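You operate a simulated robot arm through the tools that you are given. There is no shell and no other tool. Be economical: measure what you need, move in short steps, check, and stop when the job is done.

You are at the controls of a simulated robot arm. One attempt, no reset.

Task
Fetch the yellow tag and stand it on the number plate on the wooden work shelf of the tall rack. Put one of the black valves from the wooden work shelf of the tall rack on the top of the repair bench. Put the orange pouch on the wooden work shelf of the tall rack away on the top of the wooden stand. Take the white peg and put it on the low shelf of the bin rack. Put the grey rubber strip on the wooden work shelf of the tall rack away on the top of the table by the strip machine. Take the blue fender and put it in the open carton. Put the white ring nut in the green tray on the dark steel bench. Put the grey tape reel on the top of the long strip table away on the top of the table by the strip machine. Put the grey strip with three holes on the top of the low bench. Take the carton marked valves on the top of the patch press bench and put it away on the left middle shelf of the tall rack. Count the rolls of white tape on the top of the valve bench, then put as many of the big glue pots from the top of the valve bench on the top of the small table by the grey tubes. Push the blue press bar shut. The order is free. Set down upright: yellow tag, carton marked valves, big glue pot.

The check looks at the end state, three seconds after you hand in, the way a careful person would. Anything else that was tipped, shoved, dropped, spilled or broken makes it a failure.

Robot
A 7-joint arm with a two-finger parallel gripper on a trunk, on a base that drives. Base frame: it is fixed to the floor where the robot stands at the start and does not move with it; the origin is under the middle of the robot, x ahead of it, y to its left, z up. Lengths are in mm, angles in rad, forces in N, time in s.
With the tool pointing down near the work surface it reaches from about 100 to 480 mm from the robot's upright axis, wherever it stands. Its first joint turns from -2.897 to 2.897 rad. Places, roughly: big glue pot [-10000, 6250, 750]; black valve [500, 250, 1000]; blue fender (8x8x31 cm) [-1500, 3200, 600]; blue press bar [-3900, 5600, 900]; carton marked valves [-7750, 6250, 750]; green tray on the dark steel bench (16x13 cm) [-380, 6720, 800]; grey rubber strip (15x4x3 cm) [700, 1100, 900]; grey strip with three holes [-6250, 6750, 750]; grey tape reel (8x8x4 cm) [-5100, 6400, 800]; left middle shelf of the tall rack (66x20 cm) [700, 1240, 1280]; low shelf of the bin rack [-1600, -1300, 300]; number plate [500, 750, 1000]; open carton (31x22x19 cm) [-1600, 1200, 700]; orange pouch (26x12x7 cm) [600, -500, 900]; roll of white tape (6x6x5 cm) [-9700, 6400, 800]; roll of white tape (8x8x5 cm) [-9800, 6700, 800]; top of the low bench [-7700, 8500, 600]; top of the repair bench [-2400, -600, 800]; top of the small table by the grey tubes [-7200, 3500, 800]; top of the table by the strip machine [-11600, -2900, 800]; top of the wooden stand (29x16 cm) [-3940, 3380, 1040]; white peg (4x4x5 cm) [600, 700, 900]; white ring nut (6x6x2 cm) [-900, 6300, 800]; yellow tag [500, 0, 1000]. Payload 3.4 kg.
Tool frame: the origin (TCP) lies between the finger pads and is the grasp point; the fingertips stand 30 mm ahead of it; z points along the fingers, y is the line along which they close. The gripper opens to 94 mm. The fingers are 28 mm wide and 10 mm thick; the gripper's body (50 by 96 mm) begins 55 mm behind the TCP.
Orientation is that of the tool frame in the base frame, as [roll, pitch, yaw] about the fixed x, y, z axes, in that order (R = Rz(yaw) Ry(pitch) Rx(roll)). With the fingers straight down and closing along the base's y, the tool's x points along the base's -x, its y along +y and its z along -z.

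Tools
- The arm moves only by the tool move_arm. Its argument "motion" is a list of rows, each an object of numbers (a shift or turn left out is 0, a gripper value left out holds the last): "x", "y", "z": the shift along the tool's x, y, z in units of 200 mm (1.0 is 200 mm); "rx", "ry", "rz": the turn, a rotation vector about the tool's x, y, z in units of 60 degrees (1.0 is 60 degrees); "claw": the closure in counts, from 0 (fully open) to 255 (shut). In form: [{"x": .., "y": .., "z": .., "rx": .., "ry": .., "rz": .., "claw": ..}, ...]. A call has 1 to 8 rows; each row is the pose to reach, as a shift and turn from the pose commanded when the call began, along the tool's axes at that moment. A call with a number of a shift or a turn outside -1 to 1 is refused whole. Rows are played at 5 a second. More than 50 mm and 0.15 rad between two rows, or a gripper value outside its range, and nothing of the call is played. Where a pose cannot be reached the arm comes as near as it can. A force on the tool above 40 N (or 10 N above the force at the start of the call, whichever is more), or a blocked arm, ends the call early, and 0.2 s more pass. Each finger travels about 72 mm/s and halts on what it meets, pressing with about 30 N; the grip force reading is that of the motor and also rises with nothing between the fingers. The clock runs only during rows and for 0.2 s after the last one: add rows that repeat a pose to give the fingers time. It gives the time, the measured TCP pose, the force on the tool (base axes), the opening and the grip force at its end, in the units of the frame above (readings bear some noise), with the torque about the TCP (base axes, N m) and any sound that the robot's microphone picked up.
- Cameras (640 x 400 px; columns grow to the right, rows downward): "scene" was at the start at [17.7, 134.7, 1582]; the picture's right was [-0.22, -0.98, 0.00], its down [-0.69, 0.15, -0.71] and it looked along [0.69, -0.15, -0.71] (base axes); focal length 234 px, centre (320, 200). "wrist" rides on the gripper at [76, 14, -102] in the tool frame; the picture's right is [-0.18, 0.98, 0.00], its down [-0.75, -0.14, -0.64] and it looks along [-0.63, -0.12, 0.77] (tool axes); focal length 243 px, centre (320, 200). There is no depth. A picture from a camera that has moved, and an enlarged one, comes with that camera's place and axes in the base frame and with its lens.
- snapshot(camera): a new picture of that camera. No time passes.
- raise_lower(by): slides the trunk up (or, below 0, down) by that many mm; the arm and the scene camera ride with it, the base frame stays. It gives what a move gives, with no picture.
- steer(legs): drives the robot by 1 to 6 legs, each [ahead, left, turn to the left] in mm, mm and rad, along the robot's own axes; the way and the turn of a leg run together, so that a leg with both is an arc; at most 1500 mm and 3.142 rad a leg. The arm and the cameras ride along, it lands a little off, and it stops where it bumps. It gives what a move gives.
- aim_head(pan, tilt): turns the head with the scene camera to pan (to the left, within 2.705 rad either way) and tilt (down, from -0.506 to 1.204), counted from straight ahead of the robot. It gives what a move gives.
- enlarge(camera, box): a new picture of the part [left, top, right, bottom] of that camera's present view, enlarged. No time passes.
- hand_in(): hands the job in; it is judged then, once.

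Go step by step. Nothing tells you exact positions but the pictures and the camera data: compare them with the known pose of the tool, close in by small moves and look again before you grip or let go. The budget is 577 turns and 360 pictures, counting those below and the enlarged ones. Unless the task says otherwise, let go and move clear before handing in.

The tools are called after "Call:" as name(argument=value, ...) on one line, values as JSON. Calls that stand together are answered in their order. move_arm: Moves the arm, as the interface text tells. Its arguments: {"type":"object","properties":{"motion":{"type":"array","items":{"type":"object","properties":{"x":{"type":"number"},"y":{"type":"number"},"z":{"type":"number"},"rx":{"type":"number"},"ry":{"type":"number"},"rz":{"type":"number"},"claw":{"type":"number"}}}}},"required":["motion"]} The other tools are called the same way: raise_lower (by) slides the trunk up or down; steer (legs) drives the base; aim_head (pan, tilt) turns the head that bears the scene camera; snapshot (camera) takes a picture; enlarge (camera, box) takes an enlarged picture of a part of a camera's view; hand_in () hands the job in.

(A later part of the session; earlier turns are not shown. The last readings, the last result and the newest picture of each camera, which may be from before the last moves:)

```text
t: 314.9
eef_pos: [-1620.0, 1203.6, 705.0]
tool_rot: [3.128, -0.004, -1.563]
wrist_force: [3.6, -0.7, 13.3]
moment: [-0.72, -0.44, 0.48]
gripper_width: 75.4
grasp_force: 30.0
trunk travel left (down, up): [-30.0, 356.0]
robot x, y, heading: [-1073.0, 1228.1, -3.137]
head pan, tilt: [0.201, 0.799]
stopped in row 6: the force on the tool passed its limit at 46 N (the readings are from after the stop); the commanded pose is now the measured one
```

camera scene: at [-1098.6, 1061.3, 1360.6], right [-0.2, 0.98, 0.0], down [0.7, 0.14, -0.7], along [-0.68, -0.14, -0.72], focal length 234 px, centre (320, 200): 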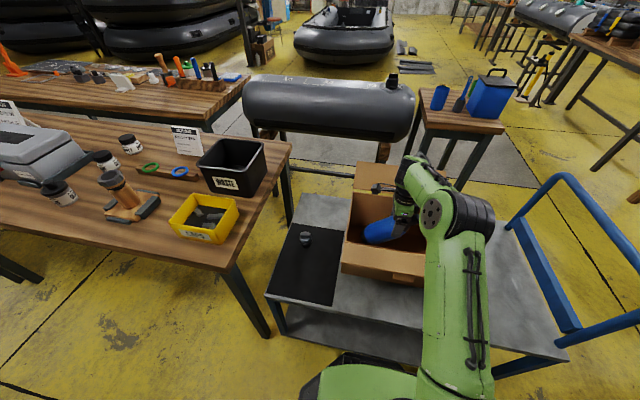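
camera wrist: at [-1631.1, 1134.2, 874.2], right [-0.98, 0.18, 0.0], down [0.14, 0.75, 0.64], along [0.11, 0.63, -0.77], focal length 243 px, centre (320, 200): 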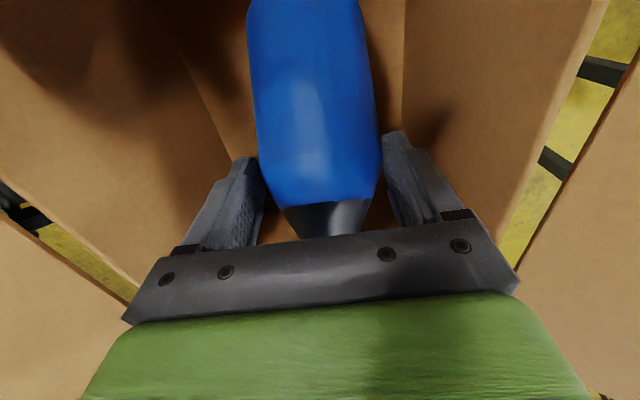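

Call:
move_arm(motion=[{"z": -0.01}, {"z": -0.01, "claw": 30}, {"z": -0.01, "claw": 0}, {"z": -0.01, "claw": 0}, {"z": -0.1, "claw": 0}, {"z": -0.3, "claw": 0}, {"z": -0.5, "claw": 0}, {"z": -0.7, "claw": 0}])

Call:
snapshot(camera="wrist")

```text
t: 316.7
eef_pos: [-1614.6, 1204.6, 844.4]
tool_rot: [3.129, -0.001, -1.566]
wrist_force: [-0.6, -0.3, 0.6]
moment: [0.04, 0.01, 0.05]
gripper_width: 93.8
grasp_force: 0.1
trunk travel left (down, up): [-30.0, 356.0]
robot x, y, heading: [-1075.7, 1229.4, -3.134]
head pan, tilt: [0.201, 0.799]
```

```text
259 pictures are left
camera wrist: at [-1626.0, 1130.3, 947.8], right [-0.98, 0.18, 0.01], down [0.14, 0.76, 0.64], along [0.11, 0.63, -0.77], focal length 243 px, centre (320, 200)
```

wrist: 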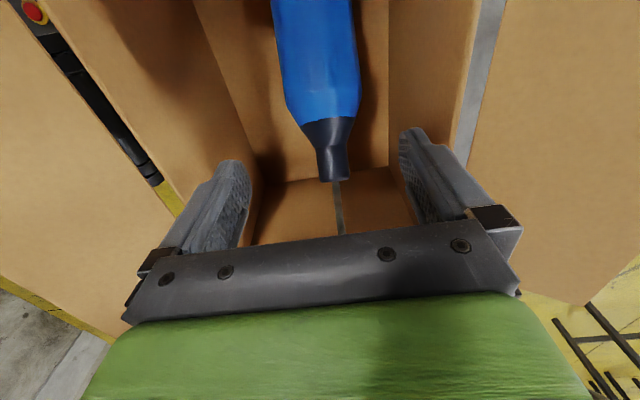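

Fender lies inside the carton. Raise, undo the wrist rotation, and head for the orange pouch at the right end of the rack.

Call:
raise_lower(by=260)

Call:
move_arm(motion=[{"z": -0.1, "rz": -0.14}, {"z": -0.2, "rz": -0.28}, {"z": -0.2, "rz": -0.42}, {"z": -0.2, "rz": -0.56}, {"z": -0.2, "rz": -0.7}, {"z": -0.2, "rz": -0.84}, {"z": -0.2, "rz": -0.98}])

Call:
move_arm(motion=[{"x": 0.2, "rz": -0.14}, {"x": 0.3, "rz": -0.28}, {"x": 0.4, "rz": -0.42}, {"x": 0.5, "rz": -0.51}])

Call:
steer(legs=[[-500, 0, 0], [0, 0, -3.14]])

```text
t: 319.4
eef_pos: [-1614.9, 1205.5, 1103.9]
tool_rot: [3.13, -0.002, -1.565]
wrist_force: [-0.3, -1.2, 0.7]
moment: [-0.01, -0.03, 0.01]
gripper_width: 94.1
grasp_force: 0.1
trunk travel left (down, up): [-290.0, 96.0]
robot x, y, heading: [-1076.6, 1229.2, -3.131]
head pan, tilt: [0.201, 0.799]
```

```text
t: 321.0
eef_pos: [-1613.9, 1206.7, 1143.3]
tool_rot: [3.135, 0.008, -0.538]
wrist_force: [0.4, 0.1, 0.2]
moment: [-0.04, 0.0, -0.01]
gripper_width: 94.1
grasp_force: 0.1
trunk travel left (down, up): [-290.0, 96.0]
robot x, y, heading: [-1076.4, 1229.5, -3.137]
head pan, tilt: [0.201, 0.799]
```

```text
t: 322.0
eef_pos: [-1528.4, 1151.4, 1145.3]
tool_rot: [3.138, 0.013, -0.004]
wrist_force: [1.1, -0.3, 0.1]
moment: [-0.04, -0.01, 0.01]
gripper_width: 94.1
grasp_force: 0.1
trunk travel left (down, up): [-290.0, 96.0]
robot x, y, heading: [-1077.9, 1226.7, -3.136]
head pan, tilt: [0.201, 0.799]
```

```text
t: 332.2
eef_pos: [-117.1, 1307.5, 1145.0]
tool_rot: [3.139, 0.012, -3.133]
wrist_force: [0.1, -1.0, 1.1]
moment: [-0.02, 0.01, -0.02]
gripper_width: 93.9
grasp_force: 0.1
trunk travel left (down, up): [-290.0, 96.0]
robot x, y, heading: [-565.4, 1224.9, 0.014]
head pan, tilt: [0.201, 0.799]
```

Call:
move_arm(motion=[{"x": 0.2}, {"x": 0.4}, {"x": 0.6}, {"x": 0.7, "y": -0.2}, {"x": 0.7, "y": -0.4}])

Call:
steer(legs=[[0, -850, -0.014], [0, -850, 0], [550, 0, 0]])

Call:
snapshot(camera="wrist")

Call:
aim_head(pan=-0.3, tilt=0.8)

Call:
snapshot(camera="scene")

```text
t: 333.4
eef_pos: [-254.5, 1223.9, 1141.5]
tool_rot: [3.141, 0.01, -3.132]
wrist_force: [0.4, 0.2, 0.2]
moment: [0.05, 0.01, -0.02]
gripper_width: 94.1
grasp_force: 0.2
trunk travel left (down, up): [-290.0, 96.0]
robot x, y, heading: [-566.0, 1228.0, 0.015]
head pan, tilt: [0.201, 0.799]
```

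```text
t: 344.9
eef_pos: [286.6, -502.2, 1141.3]
tool_rot: [3.14, 0.011, 3.128]
wrist_force: [0.4, -0.8, -1.2]
moment: [0.01, -0.03, -0.03]
gripper_width: 93.8
grasp_force: 0.0
trunk travel left (down, up): [-290.0, 96.0]
robot x, y, heading: [-25.2, -494.2, -0.006]
head pan, tilt: [0.201, 0.799]
```

```text
258 pictures are left
camera wrist: at [210.2, -486.0, 1244.1], right [0.2, 0.98, 0.0], down [0.74, -0.15, 0.65], along [0.64, -0.13, -0.76], focal length 243 px, centre (320, 200)
```

wrist: 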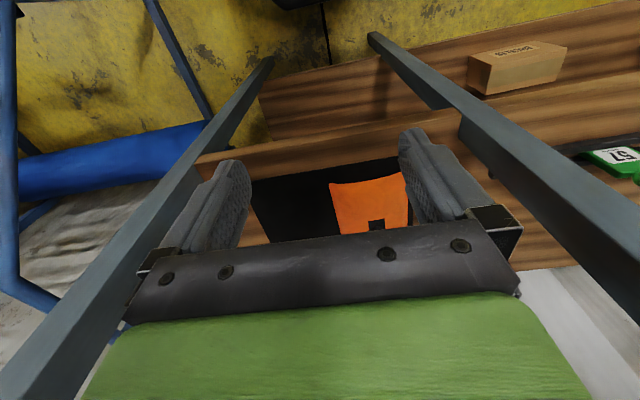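

```text
t: 345.8
eef_pos: [286.7, -502.1, 1140.9]
tool_rot: [3.14, 0.012, 3.128]
wrist_force: [0.7, -0.9, 0.7]
moment: [0.02, 0.01, -0.01]
gripper_width: 93.6
grasp_force: 0.1
trunk travel left (down, up): [-290.0, 96.0]
robot x, y, heading: [-28.6, -493.4, -0.007]
head pan, tilt: [-0.3, 0.799]
```

```text
257 pictures are left
camera scene: at [-9.9, -366.5, 1620.8], right [-0.3, -0.95, 0.0], down [-0.68, 0.22, -0.7], along [0.66, -0.21, -0.72], focal length 234 px, centre (320, 200)
```

scene: 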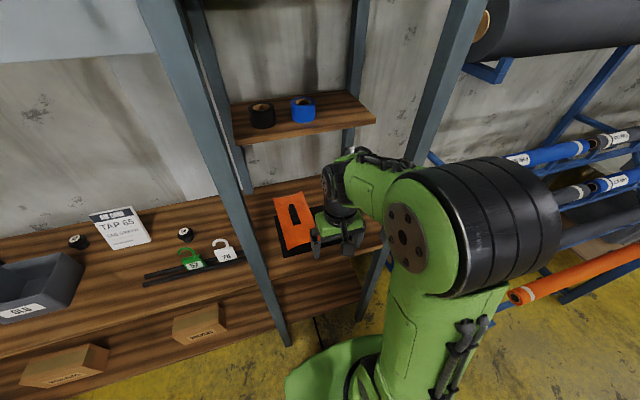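

Call:
steer(legs=[[110, 0, 0]])

Call:
move_arm(motion=[{"x": -0.1, "y": 0.15}, {"x": -0.2, "y": 0.25}])

Call:
snapshot(camera="wrist")

Call:
enlarge(camera="scene", box=[230, 130, 430, 290])

```text
t: 347.0
eef_pos: [399.2, -504.9, 1141.1]
tool_rot: [3.14, 0.01, 3.126]
wrist_force: [-0.3, -0.2, -0.3]
moment: [-0.03, 0.01, 0.03]
gripper_width: 94.0
grasp_force: 0.0
trunk travel left (down, up): [-290.0, 96.0]
robot x, y, heading: [86.9, -497.3, -0.012]
head pan, tilt: [-0.3, 0.799]
```

```text
t: 347.6
eef_pos: [440.9, -453.9, 1141.9]
tool_rot: [3.141, 0.009, 3.127]
wrist_force: [0.5, -1.0, -0.7]
moment: [0.02, 0.02, 0.0]
gripper_width: 94.0
grasp_force: 0.1
trunk travel left (down, up): [-290.0, 96.0]
robot x, y, heading: [85.8, -492.6, -0.015]
head pan, tilt: [-0.3, 0.799]
```

```text
256 pictures are left
camera wrist: at [364.3, -437.4, 1244.6], right [0.2, 0.98, 0.0], down [0.74, -0.15, 0.65], along [0.64, -0.13, -0.76], focal length 243 px, centre (320, 200)
```

wrist: 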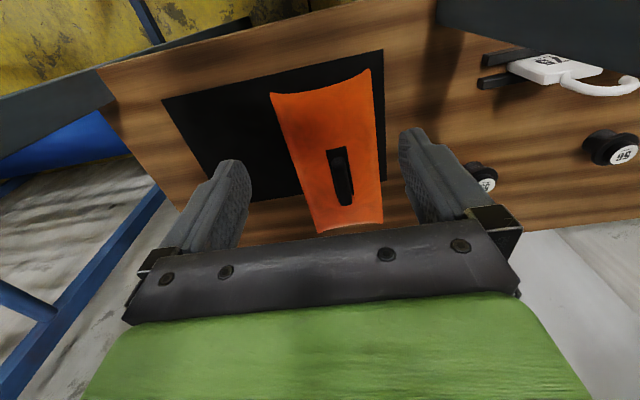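

```text
2.50 times, centred on (330, 210) of scene
camera zoom: at [104.4, -367.5, 1620.8], right [-0.3, -0.95, 0.0], down [-0.68, 0.22, -0.7], along [0.66, -0.21, -0.72], focal length 584 px, centre (295, 175)
```

zoom: 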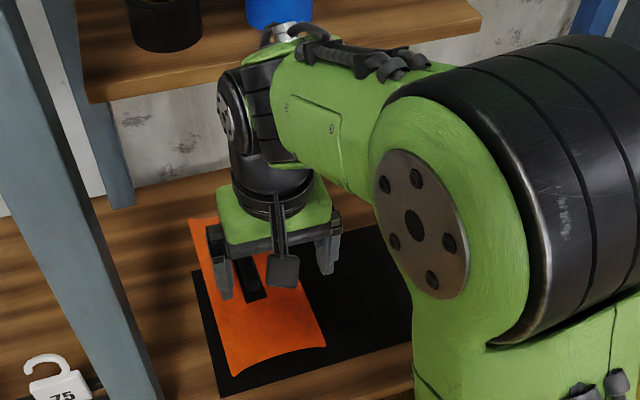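

Call:
enlarge(camera="wrist", box=[250, 60, 410, 240])

```text
2.22 times, centred on (330, 150) of wrist
camera zoom: at [364.3, -437.4, 1244.6], right [0.2, 0.98, 0.0], down [0.74, -0.15, 0.65], along [0.64, -0.13, -0.76], focal length 539 px, centre (298, 311)
```

zoom: 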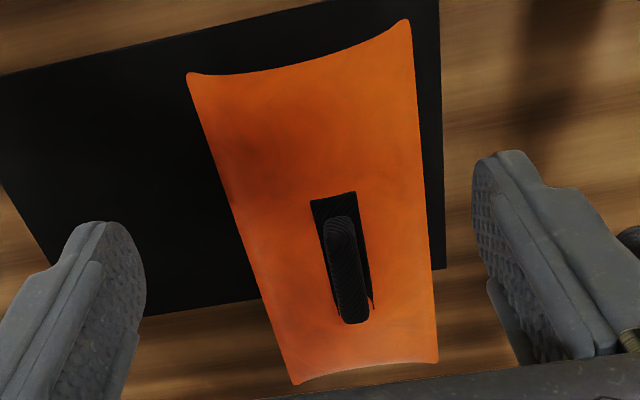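

The pouch has a strap handle centred near (578,-449). I descend first, then move in beneath the small upper shelf.

Call:
move_arm(motion=[{"z": 0.2}, {"z": 0.4}, {"z": 0.65}, {"x": -0.2, "z": 0.65}, {"x": -0.4, "y": 0.01, "z": 0.65}, {"x": -0.6, "y": 0.02, "z": 0.65}, {"x": -0.685, "y": 0.03, "z": 0.65}])

Call:
snapshot(camera="wrist")

Call:
snapshot(camera="scene")

```text
t: 349.2
eef_pos: [576.9, -450.2, 1013.7]
tool_rot: [3.14, 0.011, 3.126]
wrist_force: [0.4, -0.2, 0.0]
moment: [0.02, -0.01, -0.03]
gripper_width: 93.7
grasp_force: 0.0
trunk travel left (down, up): [-290.0, 96.0]
robot x, y, heading: [85.0, -496.9, -0.007]
head pan, tilt: [-0.3, 0.799]
```

```text
253 pictures are left
camera wrist: at [500.7, -433.3, 1116.3], right [0.2, 0.98, 0.0], down [0.74, -0.15, 0.65], along [0.64, -0.13, -0.76], focal length 243 px, centre (320, 200)
```

wrist: 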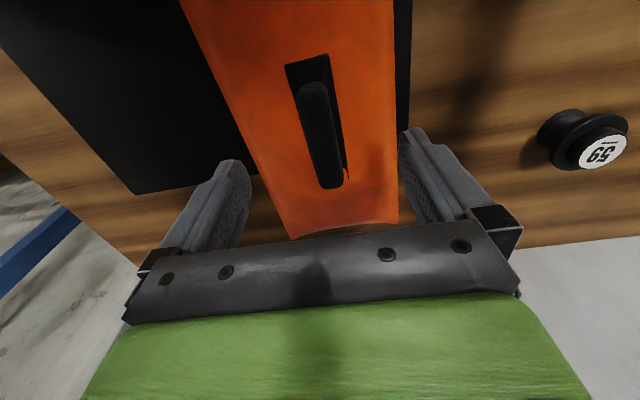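

```text
252 pictures are left
camera scene: at [103.2, -367.5, 1620.8], right [-0.3, -0.95, 0.0], down [-0.68, 0.22, -0.7], along [0.66, -0.21, -0.72], focal length 234 px, centre (320, 200)
```

scene: 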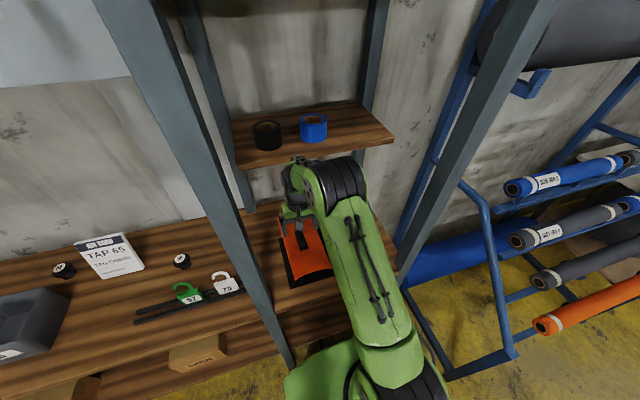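

Call:
move_arm(motion=[{"x": -0.02, "z": 0.12}, {"x": -0.02, "z": 0.18}, {"x": -0.02, "z": 0.21}, {"x": -0.02, "z": 0.24}, {"x": -0.02, "z": 0.26}])

Call:
snapshot(camera="wrist")

```text
t: 350.4
eef_pos: [580.8, -451.7, 969.5]
tool_rot: [3.139, 0.021, 3.123]
wrist_force: [-12.3, 0.2, 21.9]
moment: [-0.75, 0.69, -0.33]
gripper_width: 94.0
grasp_force: 0.0
trunk travel left (down, up): [-290.0, 96.0]
robot x, y, heading: [84.8, -495.1, -0.006]
head pan, tilt: [-0.3, 0.799]
stopped in row 5: the force on the tool passed its limit at 48 N (the readings are from after the stop); the commanded pose is now the measured one
```

```text
251 pictures are left
camera wrist: at [503.4, -434.9, 1072.2], right [0.2, 0.98, 0.01], down [0.74, -0.15, 0.66], along [0.65, -0.13, -0.75], focal length 243 px, centre (320, 200)
```

wrist: 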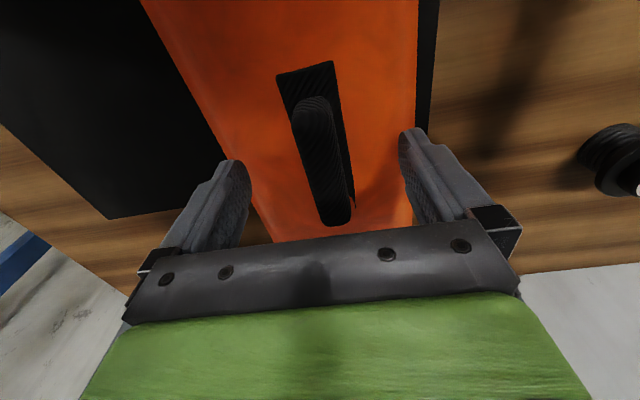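

Fingertips touch the pouch surface; I rise 4 mm and close on the strap.

Call:
move_arm(motion=[{"z": -0.025}, {"z": -0.025, "claw": 120}, {"z": -0.025, "claw": 255}, {"z": -0.025, "claw": 255}, {"z": -0.025, "claw": 255}, {"z": -0.025, "claw": 255}, {"z": -0.025, "claw": 255}, {"z": -0.025, "claw": 255}])

Call:
snapshot(camera="wrist")

```text
t: 352.2
eef_pos: [585.1, -450.9, 973.3]
tool_rot: [3.139, 0.025, 3.128]
wrist_force: [5.3, 2.8, 21.6]
moment: [0.07, 0.27, 0.91]
gripper_width: 20.2
grasp_force: 29.7
trunk travel left (down, up): [-290.0, 96.0]
robot x, y, heading: [86.0, -496.6, -0.008]
head pan, tilt: [-0.3, 0.799]
```

```text
250 pictures are left
camera wrist: at [507.2, -434.3, 1076.1], right [0.2, 0.98, 0.01], down [0.74, -0.15, 0.66], along [0.65, -0.13, -0.75], focal length 243 px, centre (320, 200)
```

wrist: 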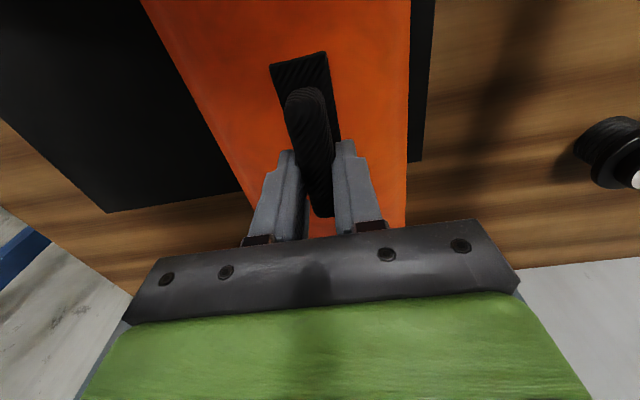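

Call:
move_arm(motion=[{"z": -0.1}, {"z": -0.25}, {"x": 0.2, "z": -0.27}, {"x": 0.4, "z": -0.27}, {"x": 0.6, "z": -0.3}, {"x": 0.8, "z": -0.4}, {"x": 1.0, "z": -0.5}])

Call:
snapshot(camera="wrist")

Call:
snapshot(camera="scene")

```text
t: 353.8
eef_pos: [379.7, -448.7, 1070.3]
tool_rot: [3.14, 0.021, 3.126]
wrist_force: [-0.4, -0.3, -2.5]
moment: [0.02, -0.02, 0.03]
gripper_width: 20.1
grasp_force: 30.0
trunk travel left (down, up): [-290.0, 96.0]
robot x, y, heading: [87.6, -496.1, -0.013]
head pan, tilt: [-0.3, 0.799]
```

```text
249 pictures are left
camera wrist: at [301.7, -433.9, 1172.6], right [0.2, 0.98, 0.01], down [0.74, -0.15, 0.66], along [0.65, -0.13, -0.75], focal length 243 px, centre (320, 200)
```

wrist: 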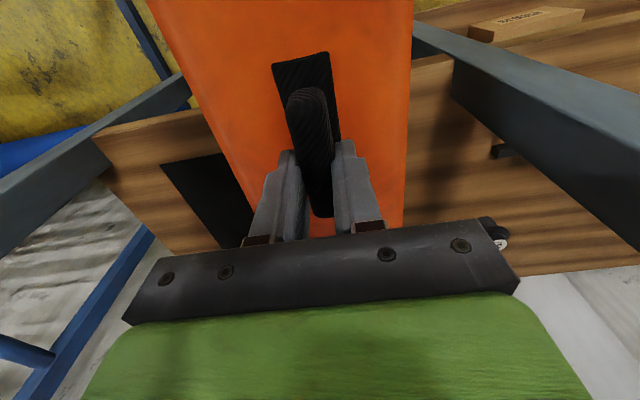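

```text
248 pictures are left
camera scene: at [100.7, -367.9, 1620.9], right [-0.3, -0.95, 0.0], down [-0.68, 0.22, -0.7], along [0.67, -0.21, -0.72], focal length 234 px, centre (320, 200)
```

scene: 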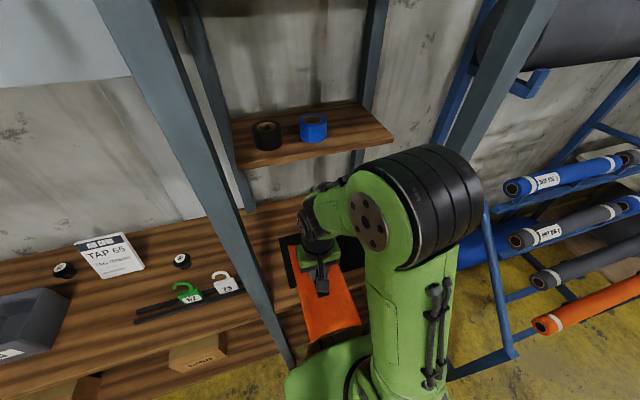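

Pouch held level. Drive out, up the aisle, and west along the corridor to find the wooden stand.

Call:
steer(legs=[[-590, 0, 0.01], [0, 1390, 0], [0, 1390, 0], [0, 0, 3.14], [1200, 0, 0], [1200, 0, 0]])

Call:
aim_head(pan=-0.4, tilt=0.4)

Call:
snapshot(camera="scene")

```text
t: 389.4
eef_pos: [-3272.1, 2065.9, 1069.6]
tool_rot: [3.141, 0.02, 0.067]
wrist_force: [0.1, -0.1, -2.7]
moment: [-0.05, 0.0, -0.02]
gripper_width: 19.8
grasp_force: 30.2
trunk travel left (down, up): [-290.0, 96.0]
robot x, y, heading: [-2979.9, 2134.3, -3.068]
head pan, tilt: [-0.3, 0.799]
```

```text
t: 390.3
eef_pos: [-3272.3, 2065.7, 1070.2]
tool_rot: [3.139, 0.019, 0.068]
wrist_force: [-0.2, 0.3, -3.3]
moment: [-0.02, 0.01, -0.01]
gripper_width: 19.9
grasp_force: 30.1
trunk travel left (down, up): [-290.0, 96.0]
robot x, y, heading: [-2986.8, 2136.1, -3.066]
head pan, tilt: [-0.4, 0.4]
```

```text
247 pictures are left
camera scene: at [-3001.1, 2018.6, 1655.8], right [0.32, 0.95, 0.0], down [0.37, -0.12, -0.92], along [-0.87, 0.29, -0.39], focal length 234 px, centre (320, 200)
```

scene: 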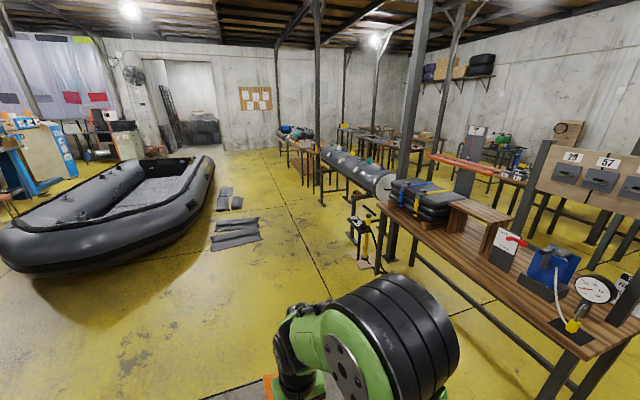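

Call:
enlarge(camera="scene", box=[370, 150, 640, 320])

```text
2.35 times, centred on (505, 235) of scene
camera zoom: at [-3001.1, 2018.6, 1655.8], right [0.32, 0.95, 0.0], down [0.37, -0.12, -0.92], along [-0.87, 0.29, -0.39], focal length 550 px, centre (-115, 118)
```

zoom: 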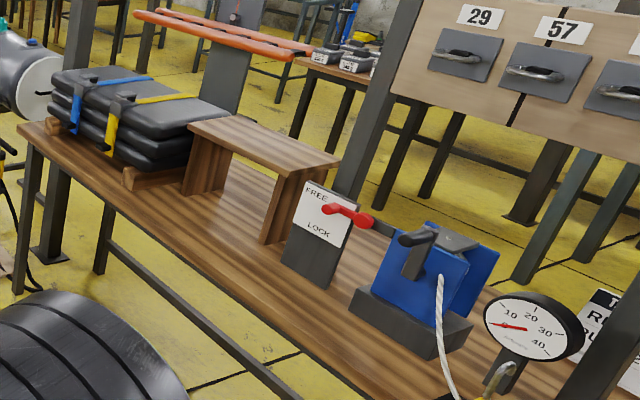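

The "wooden stand" is the small stool on the bench, top about x -4065..-3760, y 3275..3450, z 1040. I turn to face it and move near.

Call:
steer(legs=[[0, 0, -1.646], [350, 920, 0]])

Call:
aim_head(pan=0.0, tilt=0.7)

Call:
snapshot(camera="scene")

```text
t: 399.6
eef_pos: [-3933.6, 2823.6, 1069.8]
tool_rot: [3.139, 0.019, -1.645]
wrist_force: [-0.6, 0.0, -2.8]
moment: [0.02, -0.01, -0.02]
gripper_width: 19.7
grasp_force: 29.9
trunk travel left (down, up): [-290.0, 96.0]
robot x, y, heading: [-3904.3, 2525.4, 1.506]
head pan, tilt: [-0.4, 0.4]
```

```text
t: 400.4
eef_pos: [-3933.2, 2823.4, 1069.6]
tool_rot: [3.14, 0.02, -1.642]
wrist_force: [1.4, -0.1, -3.1]
moment: [0.02, 0.02, 0.0]
gripper_width: 19.8
grasp_force: 30.2
trunk travel left (down, up): [-290.0, 96.0]
robot x, y, heading: [-3904.9, 2526.3, 1.504]
head pan, tilt: [0.0, 0.7]
```

```text
245 pictures are left
camera scene: at [-4056.5, 2562.3, 1629.1], right [1.0, -0.07, 0.0], down [-0.04, -0.64, -0.77], along [0.05, 0.76, -0.64], focal length 234 px, centre (320, 200)
```

scene: 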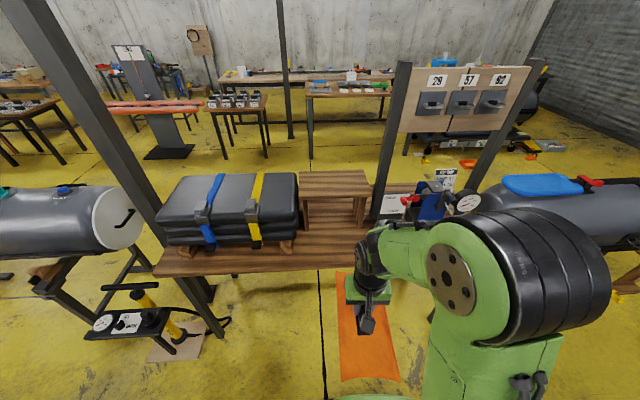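

Call:
raise_lower(by=90)

Call:
move_arm(motion=[{"rz": 0.14}, {"rz": 0.28}, {"rz": 0.42}, {"rz": 0.56}, {"rz": 0.7}, {"rz": 0.84}, {"rz": 0.98}])

Call:
move_arm(motion=[{"rz": 0.14}, {"rz": 0.28}, {"rz": 0.42}, {"rz": 0.52}])

Call:
steer(legs=[[0, 0, 0.066], [150, 15, 0]])

Call:
aim_head(pan=-0.1, tilt=1.0)

Call:
snapshot(camera="scene")

```text
t: 401.7
eef_pos: [-3932.9, 2823.3, 1160.5]
tool_rot: [3.14, 0.019, -1.641]
wrist_force: [-0.1, 0.4, -3.7]
moment: [0.02, 0.03, 0.01]
gripper_width: 19.8
grasp_force: 29.9
trunk travel left (down, up): [-380.0, 6.0]
robot x, y, heading: [-3903.8, 2526.9, 1.507]
head pan, tilt: [0.0, 0.7]
```

```text
t: 403.3
eef_pos: [-3932.4, 2825.1, 1159.7]
tool_rot: [3.125, 0.008, -2.673]
wrist_force: [-0.4, -0.2, -3.1]
moment: [0.04, -0.01, 0.01]
gripper_width: 19.9
grasp_force: 30.1
trunk travel left (down, up): [-380.0, 6.0]
robot x, y, heading: [-3904.8, 2526.8, 1.506]
head pan, tilt: [0.0, 0.7]
```

```text
t: 404.3
eef_pos: [-3934.1, 2824.3, 1160.6]
tool_rot: [3.123, -0.002, 3.069]
wrist_force: [0.2, -0.5, -3.3]
moment: [0.02, -0.02, 0.01]
gripper_width: 19.8
grasp_force: 30.2
trunk travel left (down, up): [-380.0, 6.0]
robot x, y, heading: [-3907.4, 2527.3, 1.507]
head pan, tilt: [0.0, 0.7]
```

```text
t: 406.1
eef_pos: [-3967.6, 2970.2, 1161.7]
tool_rot: [3.123, -0.002, 3.134]
wrist_force: [0.2, 0.0, -3.0]
moment: [0.01, 0.01, -0.02]
gripper_width: 19.7
grasp_force: 29.9
trunk travel left (down, up): [-380.0, 6.0]
robot x, y, heading: [-3919.9, 2675.8, 1.574]
head pan, tilt: [0.0, 0.7]
```

```text
t: 406.9
eef_pos: [-3967.9, 2969.5, 1161.2]
tool_rot: [3.122, -0.001, 3.133]
wrist_force: [-0.5, 0.7, -2.5]
moment: [0.02, -0.01, 0.01]
gripper_width: 19.7
grasp_force: 30.6
trunk travel left (down, up): [-380.0, 6.0]
robot x, y, heading: [-3919.6, 2677.6, 1.569]
head pan, tilt: [-0.099, 1.0]
```

```text
244 pictures are left
camera scene: at [-4067.1, 2685.2, 1696.0], right [0.99, -0.1, 0.0], down [-0.08, -0.84, -0.54], along [0.05, 0.54, -0.84], focal length 234 px, centre (320, 200)
```

scene: 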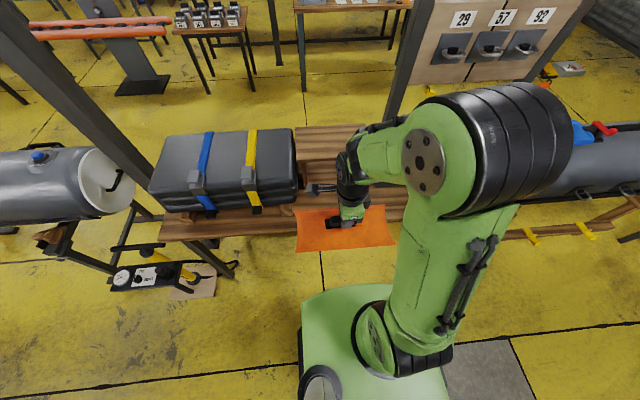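

Call:
move_arm(motion=[{"x": -0.12}, {"x": -0.25}])

Call:
steer(legs=[[170, 0, 0]])

Call:
snapshot(camera="wrist")

Call:
snapshot(camera="scene")

```text
t: 407.5
eef_pos: [-3918.1, 2972.5, 1162.0]
tool_rot: [3.122, -0.002, 3.134]
wrist_force: [-0.3, 1.2, -3.1]
moment: [0.02, -0.01, -0.01]
gripper_width: 19.6
grasp_force: 29.5
trunk travel left (down, up): [-380.0, 6.0]
robot x, y, heading: [-3922.1, 2670.9, 1.571]
head pan, tilt: [-0.099, 1.0]
```

```text
t: 409.0
eef_pos: [-3918.0, 3143.1, 1161.7]
tool_rot: [3.122, -0.001, 3.134]
wrist_force: [0.5, 0.5, -2.8]
moment: [-0.01, -0.03, -0.03]
gripper_width: 19.7
grasp_force: 30.0
trunk travel left (down, up): [-380.0, 6.0]
robot x, y, heading: [-3918.0, 2844.9, 1.572]
head pan, tilt: [-0.099, 1.0]
```

```text
243 pictures are left
camera wrist: at [-3992.8, 3157.4, 1265.7], right [0.19, 0.98, 0.02], down [0.75, -0.16, 0.64], along [0.63, -0.11, -0.77], focal length 243 px, centre (320, 200)
```

wrist: 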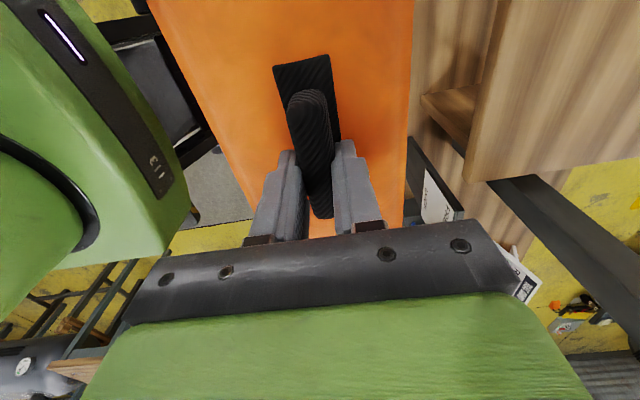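

```text
242 pictures are left
camera scene: at [-4066.8, 2857.3, 1696.0], right [0.99, -0.1, 0.0], down [-0.09, -0.84, -0.54], along [0.06, 0.54, -0.84], focal length 234 px, centre (320, 200)
```

scene: 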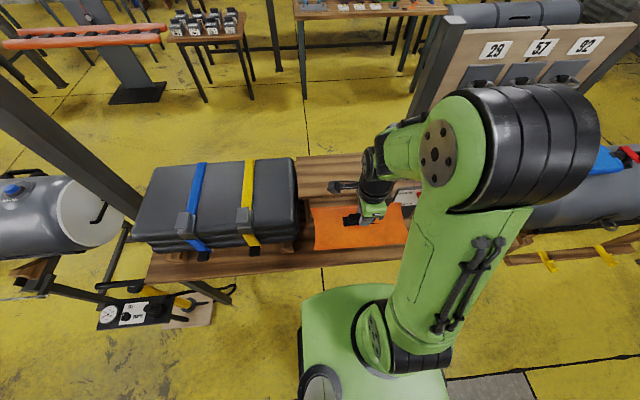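

Call:
steer(legs=[[35, 0, 0]])

Call:
move_arm(motion=[{"y": 0.22}, {"y": 0.44}, {"y": 0.66}, {"y": 0.86}, {"y": 1.0}])

Call:
snapshot(camera="wrist")

Call:
snapshot(camera="scene")

```text
t: 409.8
eef_pos: [-3918.0, 3174.8, 1162.9]
tool_rot: [3.12, -0.002, 3.133]
wrist_force: [0.5, -1.1, -2.2]
moment: [-0.02, -0.05, -0.01]
gripper_width: 19.8
grasp_force: 30.3
trunk travel left (down, up): [-380.0, 6.0]
robot x, y, heading: [-3922.5, 2881.9, 1.573]
head pan, tilt: [-0.099, 1.0]
```

```text
t: 411.0
eef_pos: [-3917.0, 3376.3, 1167.3]
tool_rot: [3.124, -0.002, 3.133]
wrist_force: [-0.8, 0.1, -2.9]
moment: [-0.01, -0.02, 0.02]
gripper_width: 19.6
grasp_force: 30.0
trunk travel left (down, up): [-380.0, 6.0]
robot x, y, heading: [-3920.5, 2877.5, 1.565]
head pan, tilt: [-0.099, 1.0]
```

```text
241 pictures are left
camera wrist: at [-3991.1, 3390.4, 1270.0], right [0.19, 0.98, 0.02], down [0.75, -0.16, 0.64], along [0.63, -0.11, -0.77], focal length 243 px, centre (320, 200)
```

wrist: 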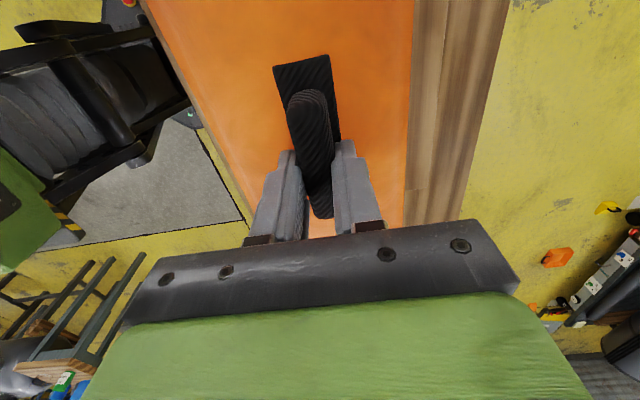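

```text
240 pictures are left
camera scene: at [-4066.8, 2892.4, 1696.0], right [0.99, -0.1, 0.0], down [-0.09, -0.84, -0.54], along [0.05, 0.54, -0.84], focal length 234 px, centre (320, 200)
```

scene: 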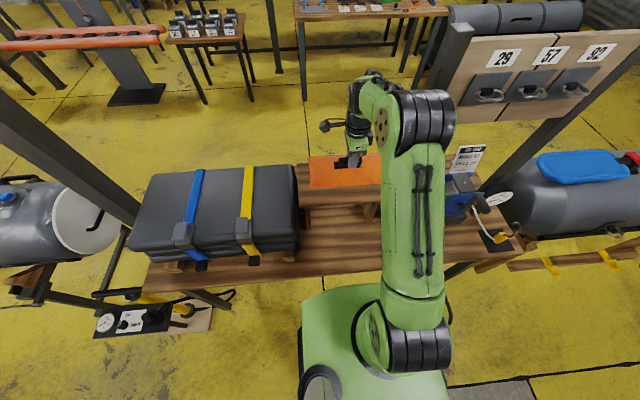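

Pouch sits right above the stand. Lower until contact.

Call:
move_arm(motion=[{"z": 0.12}, {"z": 0.2}, {"z": 0.24}, {"z": 0.27}, {"z": 0.3}, {"z": 0.33}, {"z": 0.36}])

```text
t: 412.7
eef_pos: [-3917.5, 3378.3, 1100.3]
tool_rot: [3.113, -0.004, 3.135]
wrist_force: [0.2, -6.6, 15.1]
moment: [-1.12, -0.14, -0.17]
gripper_width: 20.0
grasp_force: 30.0
trunk travel left (down, up): [-380.0, 6.0]
robot x, y, heading: [-3922.0, 2877.9, 1.569]
head pan, tilt: [-0.099, 1.0]
stopped in row 7: the force on the tool passed its limit at 41 N (the readings are from after the stop); the commanded pose is now the measured one
```

Call:
snapshot(camera="scene")

Call:
move_arm(motion=[{"z": -0.01}, {"z": -0.01, "claw": 180}, {"z": -0.01, "claw": 130}, {"z": -0.01, "claw": 130}])

Call:
snapshot(camera="wrist")

```text
239 pictures are left
camera scene: at [-4067.0, 2888.3, 1696.0], right [0.99, -0.1, 0.0], down [-0.09, -0.84, -0.54], along [0.05, 0.54, -0.84], focal length 234 px, centre (320, 200)
```

scene: 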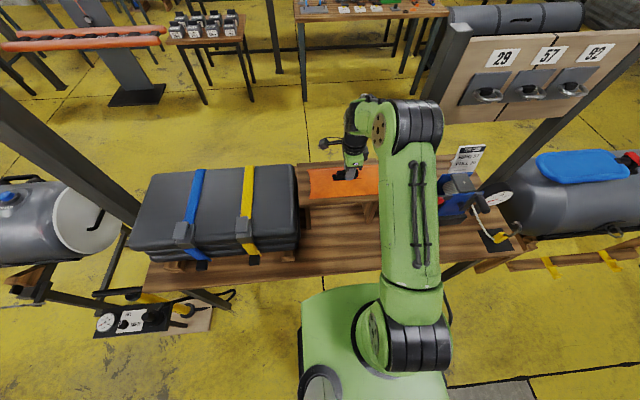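

```text
t: 413.7
eef_pos: [-3917.5, 3380.6, 1100.0]
tool_rot: [3.113, -0.003, 3.134]
wrist_force: [-0.1, 0.5, 0.7]
moment: [0.0, 0.0, 0.0]
gripper_width: 45.9
grasp_force: 0.1
trunk travel left (down, up): [-380.0, 6.0]
robot x, y, heading: [-3922.0, 2879.8, 1.568]
head pan, tilt: [-0.099, 1.0]
```

```text
238 pictures are left
camera wrist: at [-3991.6, 3393.8, 1204.6], right [0.19, 0.98, 0.03], down [0.75, -0.17, 0.63], along [0.63, -0.1, -0.77], focal length 243 px, centre (320, 200)
```

wrist: 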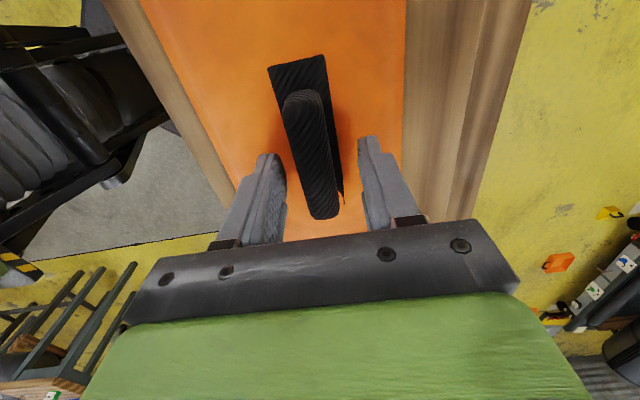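

Pouch rests centred on the stand. Raise, retract, undo the wrist turn, and back off; next the blue press bar at (-3900,5600).

Call:
move_arm(motion=[{"z": -0.2}, {"z": -0.4}, {"z": -0.5, "y": -0.2}, {"z": -0.5, "y": -0.4}, {"z": -0.5, "y": -0.6}, {"z": -0.5, "y": -0.8}, {"z": -0.5, "y": -1.0}])

Call:
steer(legs=[[-450, 0, 0]])

Call:
move_arm(motion=[{"rz": -0.14, "claw": 0}, {"rz": -0.28}, {"rz": -0.42}, {"rz": -0.56}, {"rz": -0.7}, {"rz": -0.84}, {"rz": -0.98}])

Call:
move_arm(motion=[{"rz": -0.14}, {"rz": -0.28}, {"rz": -0.42}, {"rz": -0.52}])

Call:
aim_head(pan=0.0, tilt=0.35)

Call:
snapshot(camera="scene")

Call:
aim_head(pan=0.9, tilt=0.35)

Call:
snapshot(camera="scene")

```text
t: 415.3
eef_pos: [-3921.1, 3176.2, 1198.3]
tool_rot: [3.108, -0.005, 3.134]
wrist_force: [-0.1, 0.5, -0.2]
moment: [0.0, 0.0, -0.01]
gripper_width: 46.3
grasp_force: 0.1
trunk travel left (down, up): [-380.0, 6.0]
robot x, y, heading: [-3921.6, 2886.0, 1.572]
head pan, tilt: [-0.099, 1.0]
```

```text
t: 418.0
eef_pos: [-3920.5, 2732.2, 1197.4]
tool_rot: [3.11, -0.004, 3.126]
wrist_force: [-0.1, 0.5, 0.1]
moment: [-0.01, 0.0, 0.0]
gripper_width: 46.2
grasp_force: 0.0
trunk travel left (down, up): [-380.0, 6.0]
robot x, y, heading: [-3925.5, 2433.4, 1.558]
head pan, tilt: [-0.099, 1.0]
```

```text
t: 419.6
eef_pos: [-3922.1, 2732.6, 1198.6]
tool_rot: [3.121, 0.023, -2.129]
wrist_force: [0.5, 0.4, 0.3]
moment: [0.02, 0.0, 0.02]
gripper_width: 94.1
grasp_force: 0.1
trunk travel left (down, up): [-380.0, 6.0]
robot x, y, heading: [-3923.1, 2429.8, 1.563]
head pan, tilt: [-0.099, 1.0]
```

```text
t: 420.6
eef_pos: [-3919.9, 2733.0, 1196.7]
tool_rot: [3.139, 0.028, -1.585]
wrist_force: [-0.4, 0.3, -0.3]
moment: [-0.01, 0.01, 0.0]
gripper_width: 94.0
grasp_force: 0.0
trunk travel left (down, up): [-380.0, 6.0]
robot x, y, heading: [-3921.6, 2435.2, 1.561]
head pan, tilt: [-0.099, 1.0]
```

```text
t: 421.6
eef_pos: [-3919.6, 2732.9, 1196.6]
tool_rot: [3.139, 0.031, -1.588]
wrist_force: [-0.9, -0.3, 0.3]
moment: [-0.03, 0.01, 0.01]
gripper_width: 94.2
grasp_force: 0.0
trunk travel left (down, up): [-380.0, 6.0]
robot x, y, heading: [-3925.1, 2435.2, 1.559]
head pan, tilt: [0.0, 0.351]
```

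```text
237 pictures are left
camera scene: at [-4076.1, 2469.0, 1750.7], right [1.0, -0.01, 0.0], down [0.0, -0.34, -0.94], along [0.01, 0.94, -0.34], focal length 234 px, centre (320, 200)
```

scene: 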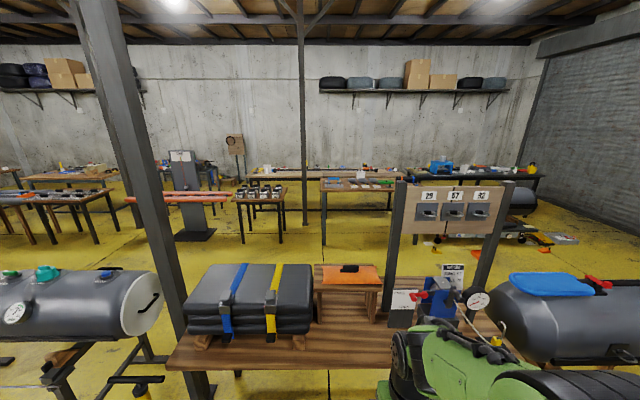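

```text
t: 422.8
eef_pos: [-3919.6, 2731.9, 1197.5]
tool_rot: [3.137, 0.028, -1.588]
wrist_force: [0.1, 0.0, -0.1]
moment: [0.01, 0.01, -0.01]
gripper_width: 94.0
grasp_force: 0.0
trunk travel left (down, up): [-380.0, 6.0]
robot x, y, heading: [-3920.9, 2434.5, 1.56]
head pan, tilt: [0.901, 0.351]
```

```text
236 pictures are left
camera scene: at [-4149.4, 2434.6, 1750.8], right [0.63, 0.78, 0.0], down [0.27, -0.22, -0.94], along [-0.73, 0.59, -0.34], focal length 234 px, centre (320, 200)
```

scene: 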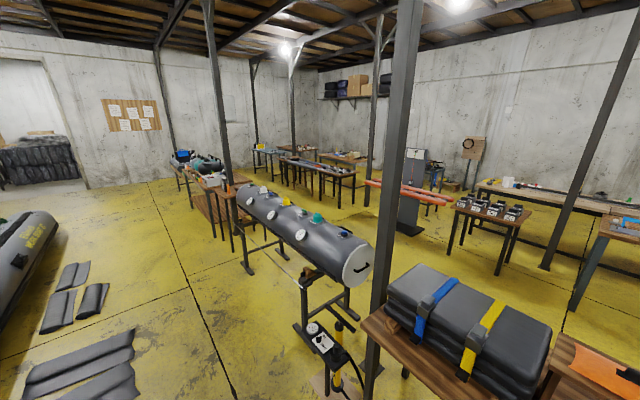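

Call:
aim_head(pan=0.0, tilt=0.35)

Call:
enlarge(camera="scene", box=[230, 140, 410, 260])

Call:
enlarge(camera="scene", box=[400, 140, 600, 260])

```text
t: 424.0
eef_pos: [-3919.6, 2732.4, 1196.9]
tool_rot: [3.138, 0.031, -1.586]
wrist_force: [1.1, -0.4, 0.2]
moment: [-0.03, 0.01, 0.0]
gripper_width: 93.5
grasp_force: 0.0
trunk travel left (down, up): [-380.0, 6.0]
robot x, y, heading: [-3922.6, 2435.4, 1.557]
head pan, tilt: [0.0, 0.351]
```

```text
3.33 times, centred on (320, 200) of scene
camera zoom: at [-4076.2, 2469.0, 1750.8], right [1.0, -0.01, 0.0], down [0.0, -0.34, -0.94], along [0.01, 0.94, -0.34], focal length 779 px, centre (320, 200)
```

zoom: 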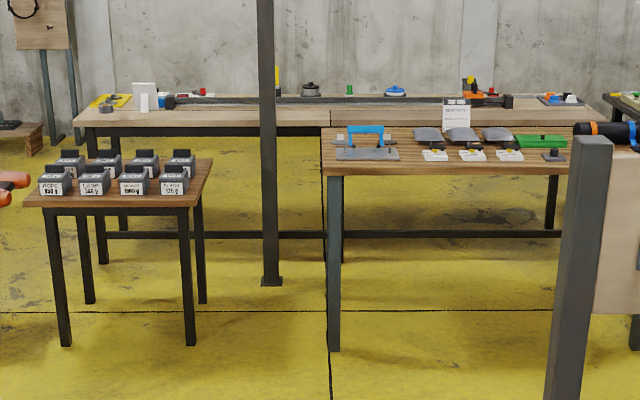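

```text
3.20 times, centred on (500, 200) of scene
camera zoom: at [-4076.2, 2469.0, 1750.8], right [1.0, -0.01, 0.0], down [0.0, -0.34, -0.94], along [0.01, 0.94, -0.34], focal length 748 px, centre (-256, 200)
```

zoom: 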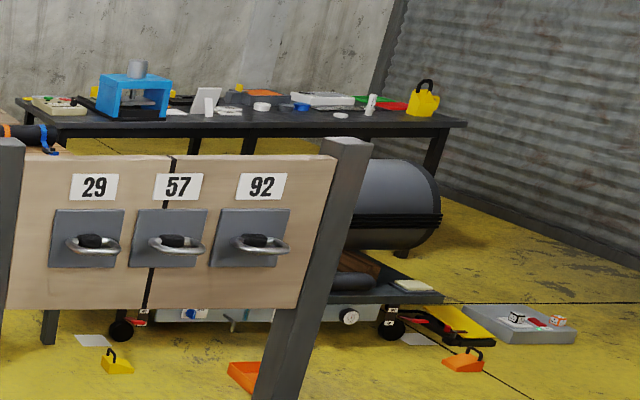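

The blue press stands on the table near (-3850,5720), ring nut/tray on the dark steel bench further east. The way north is along the east wall, so I drive there and look.

Call:
steer(legs=[[0, -1400, 0.012], [0, -1400, 0], [0, -1300, 0]])

Call:
aim_head(pan=0.0, tilt=0.35)

Call:
snapshot(camera="scene")

```text
t: 443.9
eef_pos: [240.2, 2615.4, 1196.6]
tool_rot: [3.137, 0.032, -1.615]
wrist_force: [-0.3, 0.4, -0.5]
moment: [0.0, 0.0, -0.01]
gripper_width: 93.9
grasp_force: 0.2
trunk travel left (down, up): [-380.0, 6.0]
robot x, y, heading: [231.3, 2317.4, 1.536]
head pan, tilt: [0.0, 0.351]
```

```text
t: 444.5
eef_pos: [240.5, 2616.9, 1196.0]
tool_rot: [3.138, 0.029, -1.611]
wrist_force: [0.4, 0.7, 0.0]
moment: [0.0, 0.04, 0.01]
gripper_width: 94.2
grasp_force: 0.1
trunk travel left (down, up): [-380.0, 6.0]
robot x, y, heading: [228.2, 2315.2, 1.538]
head pan, tilt: [0.0, 0.351]
```

```text
233 pictures are left
camera scene: at [77.4, 2356.6, 1750.8], right [1.0, -0.04, 0.0], down [-0.01, -0.34, -0.94], along [0.03, 0.94, -0.34], focal length 234 px, centre (320, 200)
```

scene: 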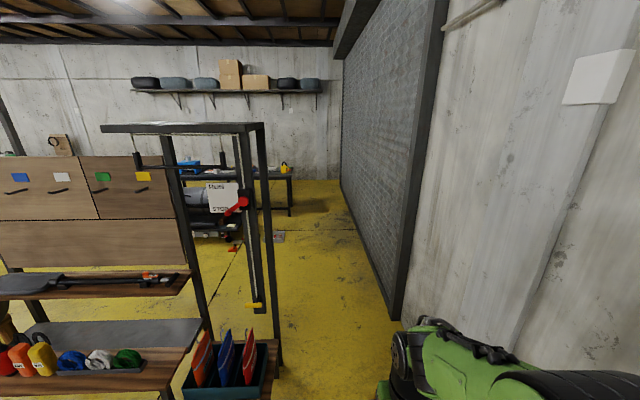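

Call:
steer(legs=[[0, -90, 0.033], [1300, 0, 0], [1100, 0, 0]])

Call:
aim_head(pan=0.5, tilt=0.5)

Call:
snapshot(camera="scene")

```text
t: 457.2
eef_pos: [326.2, 5047.4, 1196.9]
tool_rot: [3.138, 0.03, -1.578]
wrist_force: [0.2, -0.3, 0.8]
moment: [-0.02, -0.01, -0.03]
gripper_width: 94.0
grasp_force: 0.1
trunk travel left (down, up): [-380.0, 6.0]
robot x, y, heading: [331.1, 4749.7, 1.569]
head pan, tilt: [0.0, 0.351]
```

```text
t: 458.1
eef_pos: [325.5, 5047.6, 1196.8]
tool_rot: [3.139, 0.032, -1.578]
wrist_force: [-0.5, 0.4, 0.8]
moment: [-0.01, -0.02, 0.0]
gripper_width: 93.6
grasp_force: 0.0
trunk travel left (down, up): [-380.0, 6.0]
robot x, y, heading: [327.9, 4750.4, 1.572]
head pan, tilt: [0.499, 0.499]
```

```text
232 pictures are left
camera scene: at [129.1, 4770.4, 1737.1], right [0.88, 0.48, 0.0], down [0.23, -0.42, -0.88], along [-0.42, 0.77, -0.48], focal length 234 px, centre (320, 200)
```

scene: 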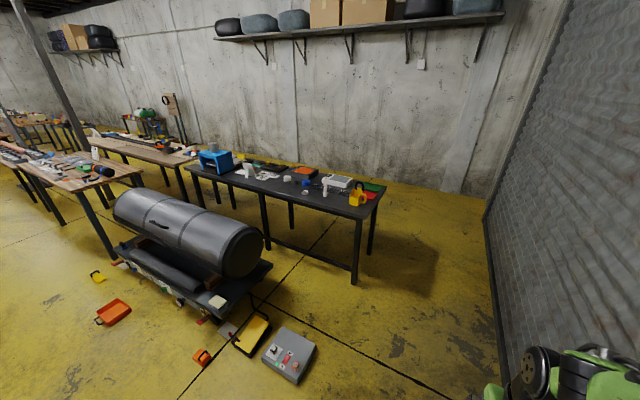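

Call:
steer(legs=[[1150, 0, 0], [0, 700, 0]])

Call:
aim_head(pan=0.3, tilt=0.75)

Call:
snapshot(camera="scene")

```text
t: 467.2
eef_pos: [-373.9, 6178.5, 1197.3]
tool_rot: [3.139, 0.029, -1.485]
wrist_force: [0.0, -0.7, 0.0]
moment: [0.0, -0.02, -0.01]
gripper_width: 93.9
grasp_force: 0.1
trunk travel left (down, up): [-380.0, 6.0]
robot x, y, heading: [-345.3, 5882.9, 1.665]
head pan, tilt: [0.499, 0.499]
stopped in leg 2: the robot was blocked; the commanded pose is now the measured one
```

```text
t: 468.0
eef_pos: [-371.6, 6177.9, 1197.0]
tool_rot: [3.138, 0.032, -1.485]
wrist_force: [0.5, 0.5, 0.7]
moment: [-0.02, -0.01, 0.01]
gripper_width: 94.0
grasp_force: 0.1
trunk travel left (down, up): [-380.0, 6.0]
robot x, y, heading: [-339.5, 5882.2, 1.667]
head pan, tilt: [0.3, 0.75]
```

```text
231 pictures are left
camera scene: at [-523.3, 5883.5, 1715.2], right [0.92, 0.38, 0.0], down [0.26, -0.63, -0.73], along [-0.28, 0.68, -0.68], focal length 234 px, centre (320, 200)
```

scene: 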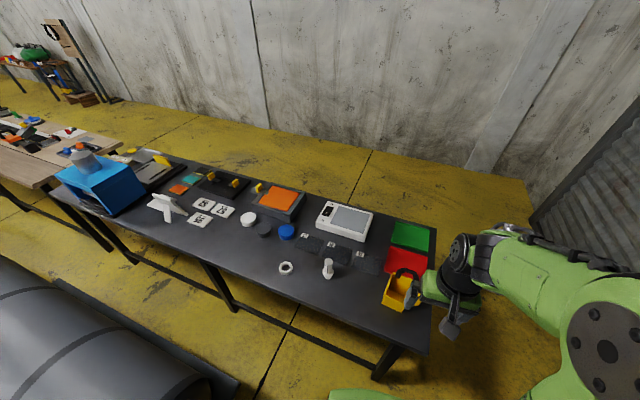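

Blocked again; look what I touched on the left.

Call:
aim_head(pan=1.5, tilt=1.1)

Call:
snapshot(camera="scene")

Call:
aim_head(pan=2.4, tilt=1.0)

Call:
snapshot(camera="scene")

```text
t: 469.4
eef_pos: [-371.4, 6177.9, 1197.2]
tool_rot: [3.137, 0.03, -1.485]
wrist_force: [0.3, 0.0, -0.5]
moment: [-0.03, -0.04, -0.01]
gripper_width: 94.3
grasp_force: 0.0
trunk travel left (down, up): [-380.0, 6.0]
robot x, y, heading: [-341.8, 5879.9, 1.66]
head pan, tilt: [1.499, 1.1]
```

```text
230 pictures are left
camera scene: at [-555.0, 5806.0, 1689.4], right [-0.02, 1.0, 0.0], down [0.89, 0.02, -0.45], along [-0.45, -0.01, -0.89], focal length 234 px, centre (320, 200)
```

scene: 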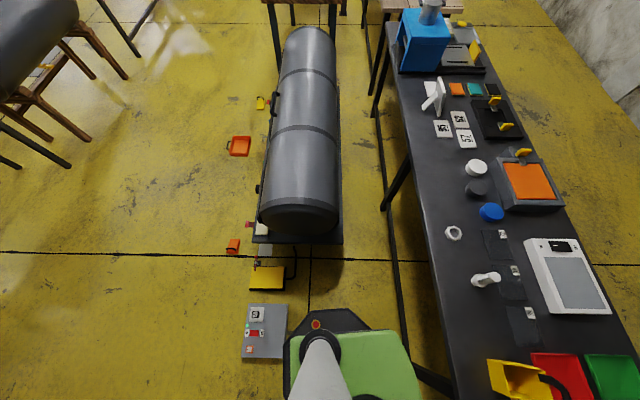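

```text
t: 470.6
eef_pos: [-371.8, 6177.2, 1197.5]
tool_rot: [3.138, 0.034, -1.487]
wrist_force: [0.6, -0.4, -0.6]
moment: [-0.02, 0.0, 0.02]
gripper_width: 94.0
grasp_force: 0.1
trunk travel left (down, up): [-380.0, 6.0]
robot x, y, heading: [-342.7, 5881.2, 1.659]
head pan, tilt: [2.4, 1.0]
```

```text
229 pictures are left
camera scene: at [-534.2, 5751.8, 1696.0], right [-0.8, 0.61, 0.0], down [0.51, 0.67, -0.54], along [-0.33, -0.43, -0.84], focal length 234 px, centre (320, 200)
```

scene: 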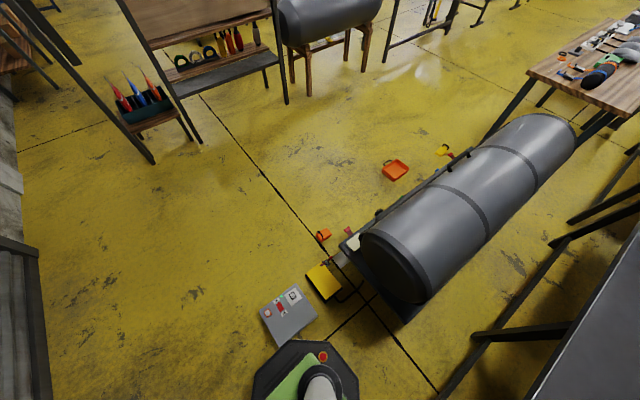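

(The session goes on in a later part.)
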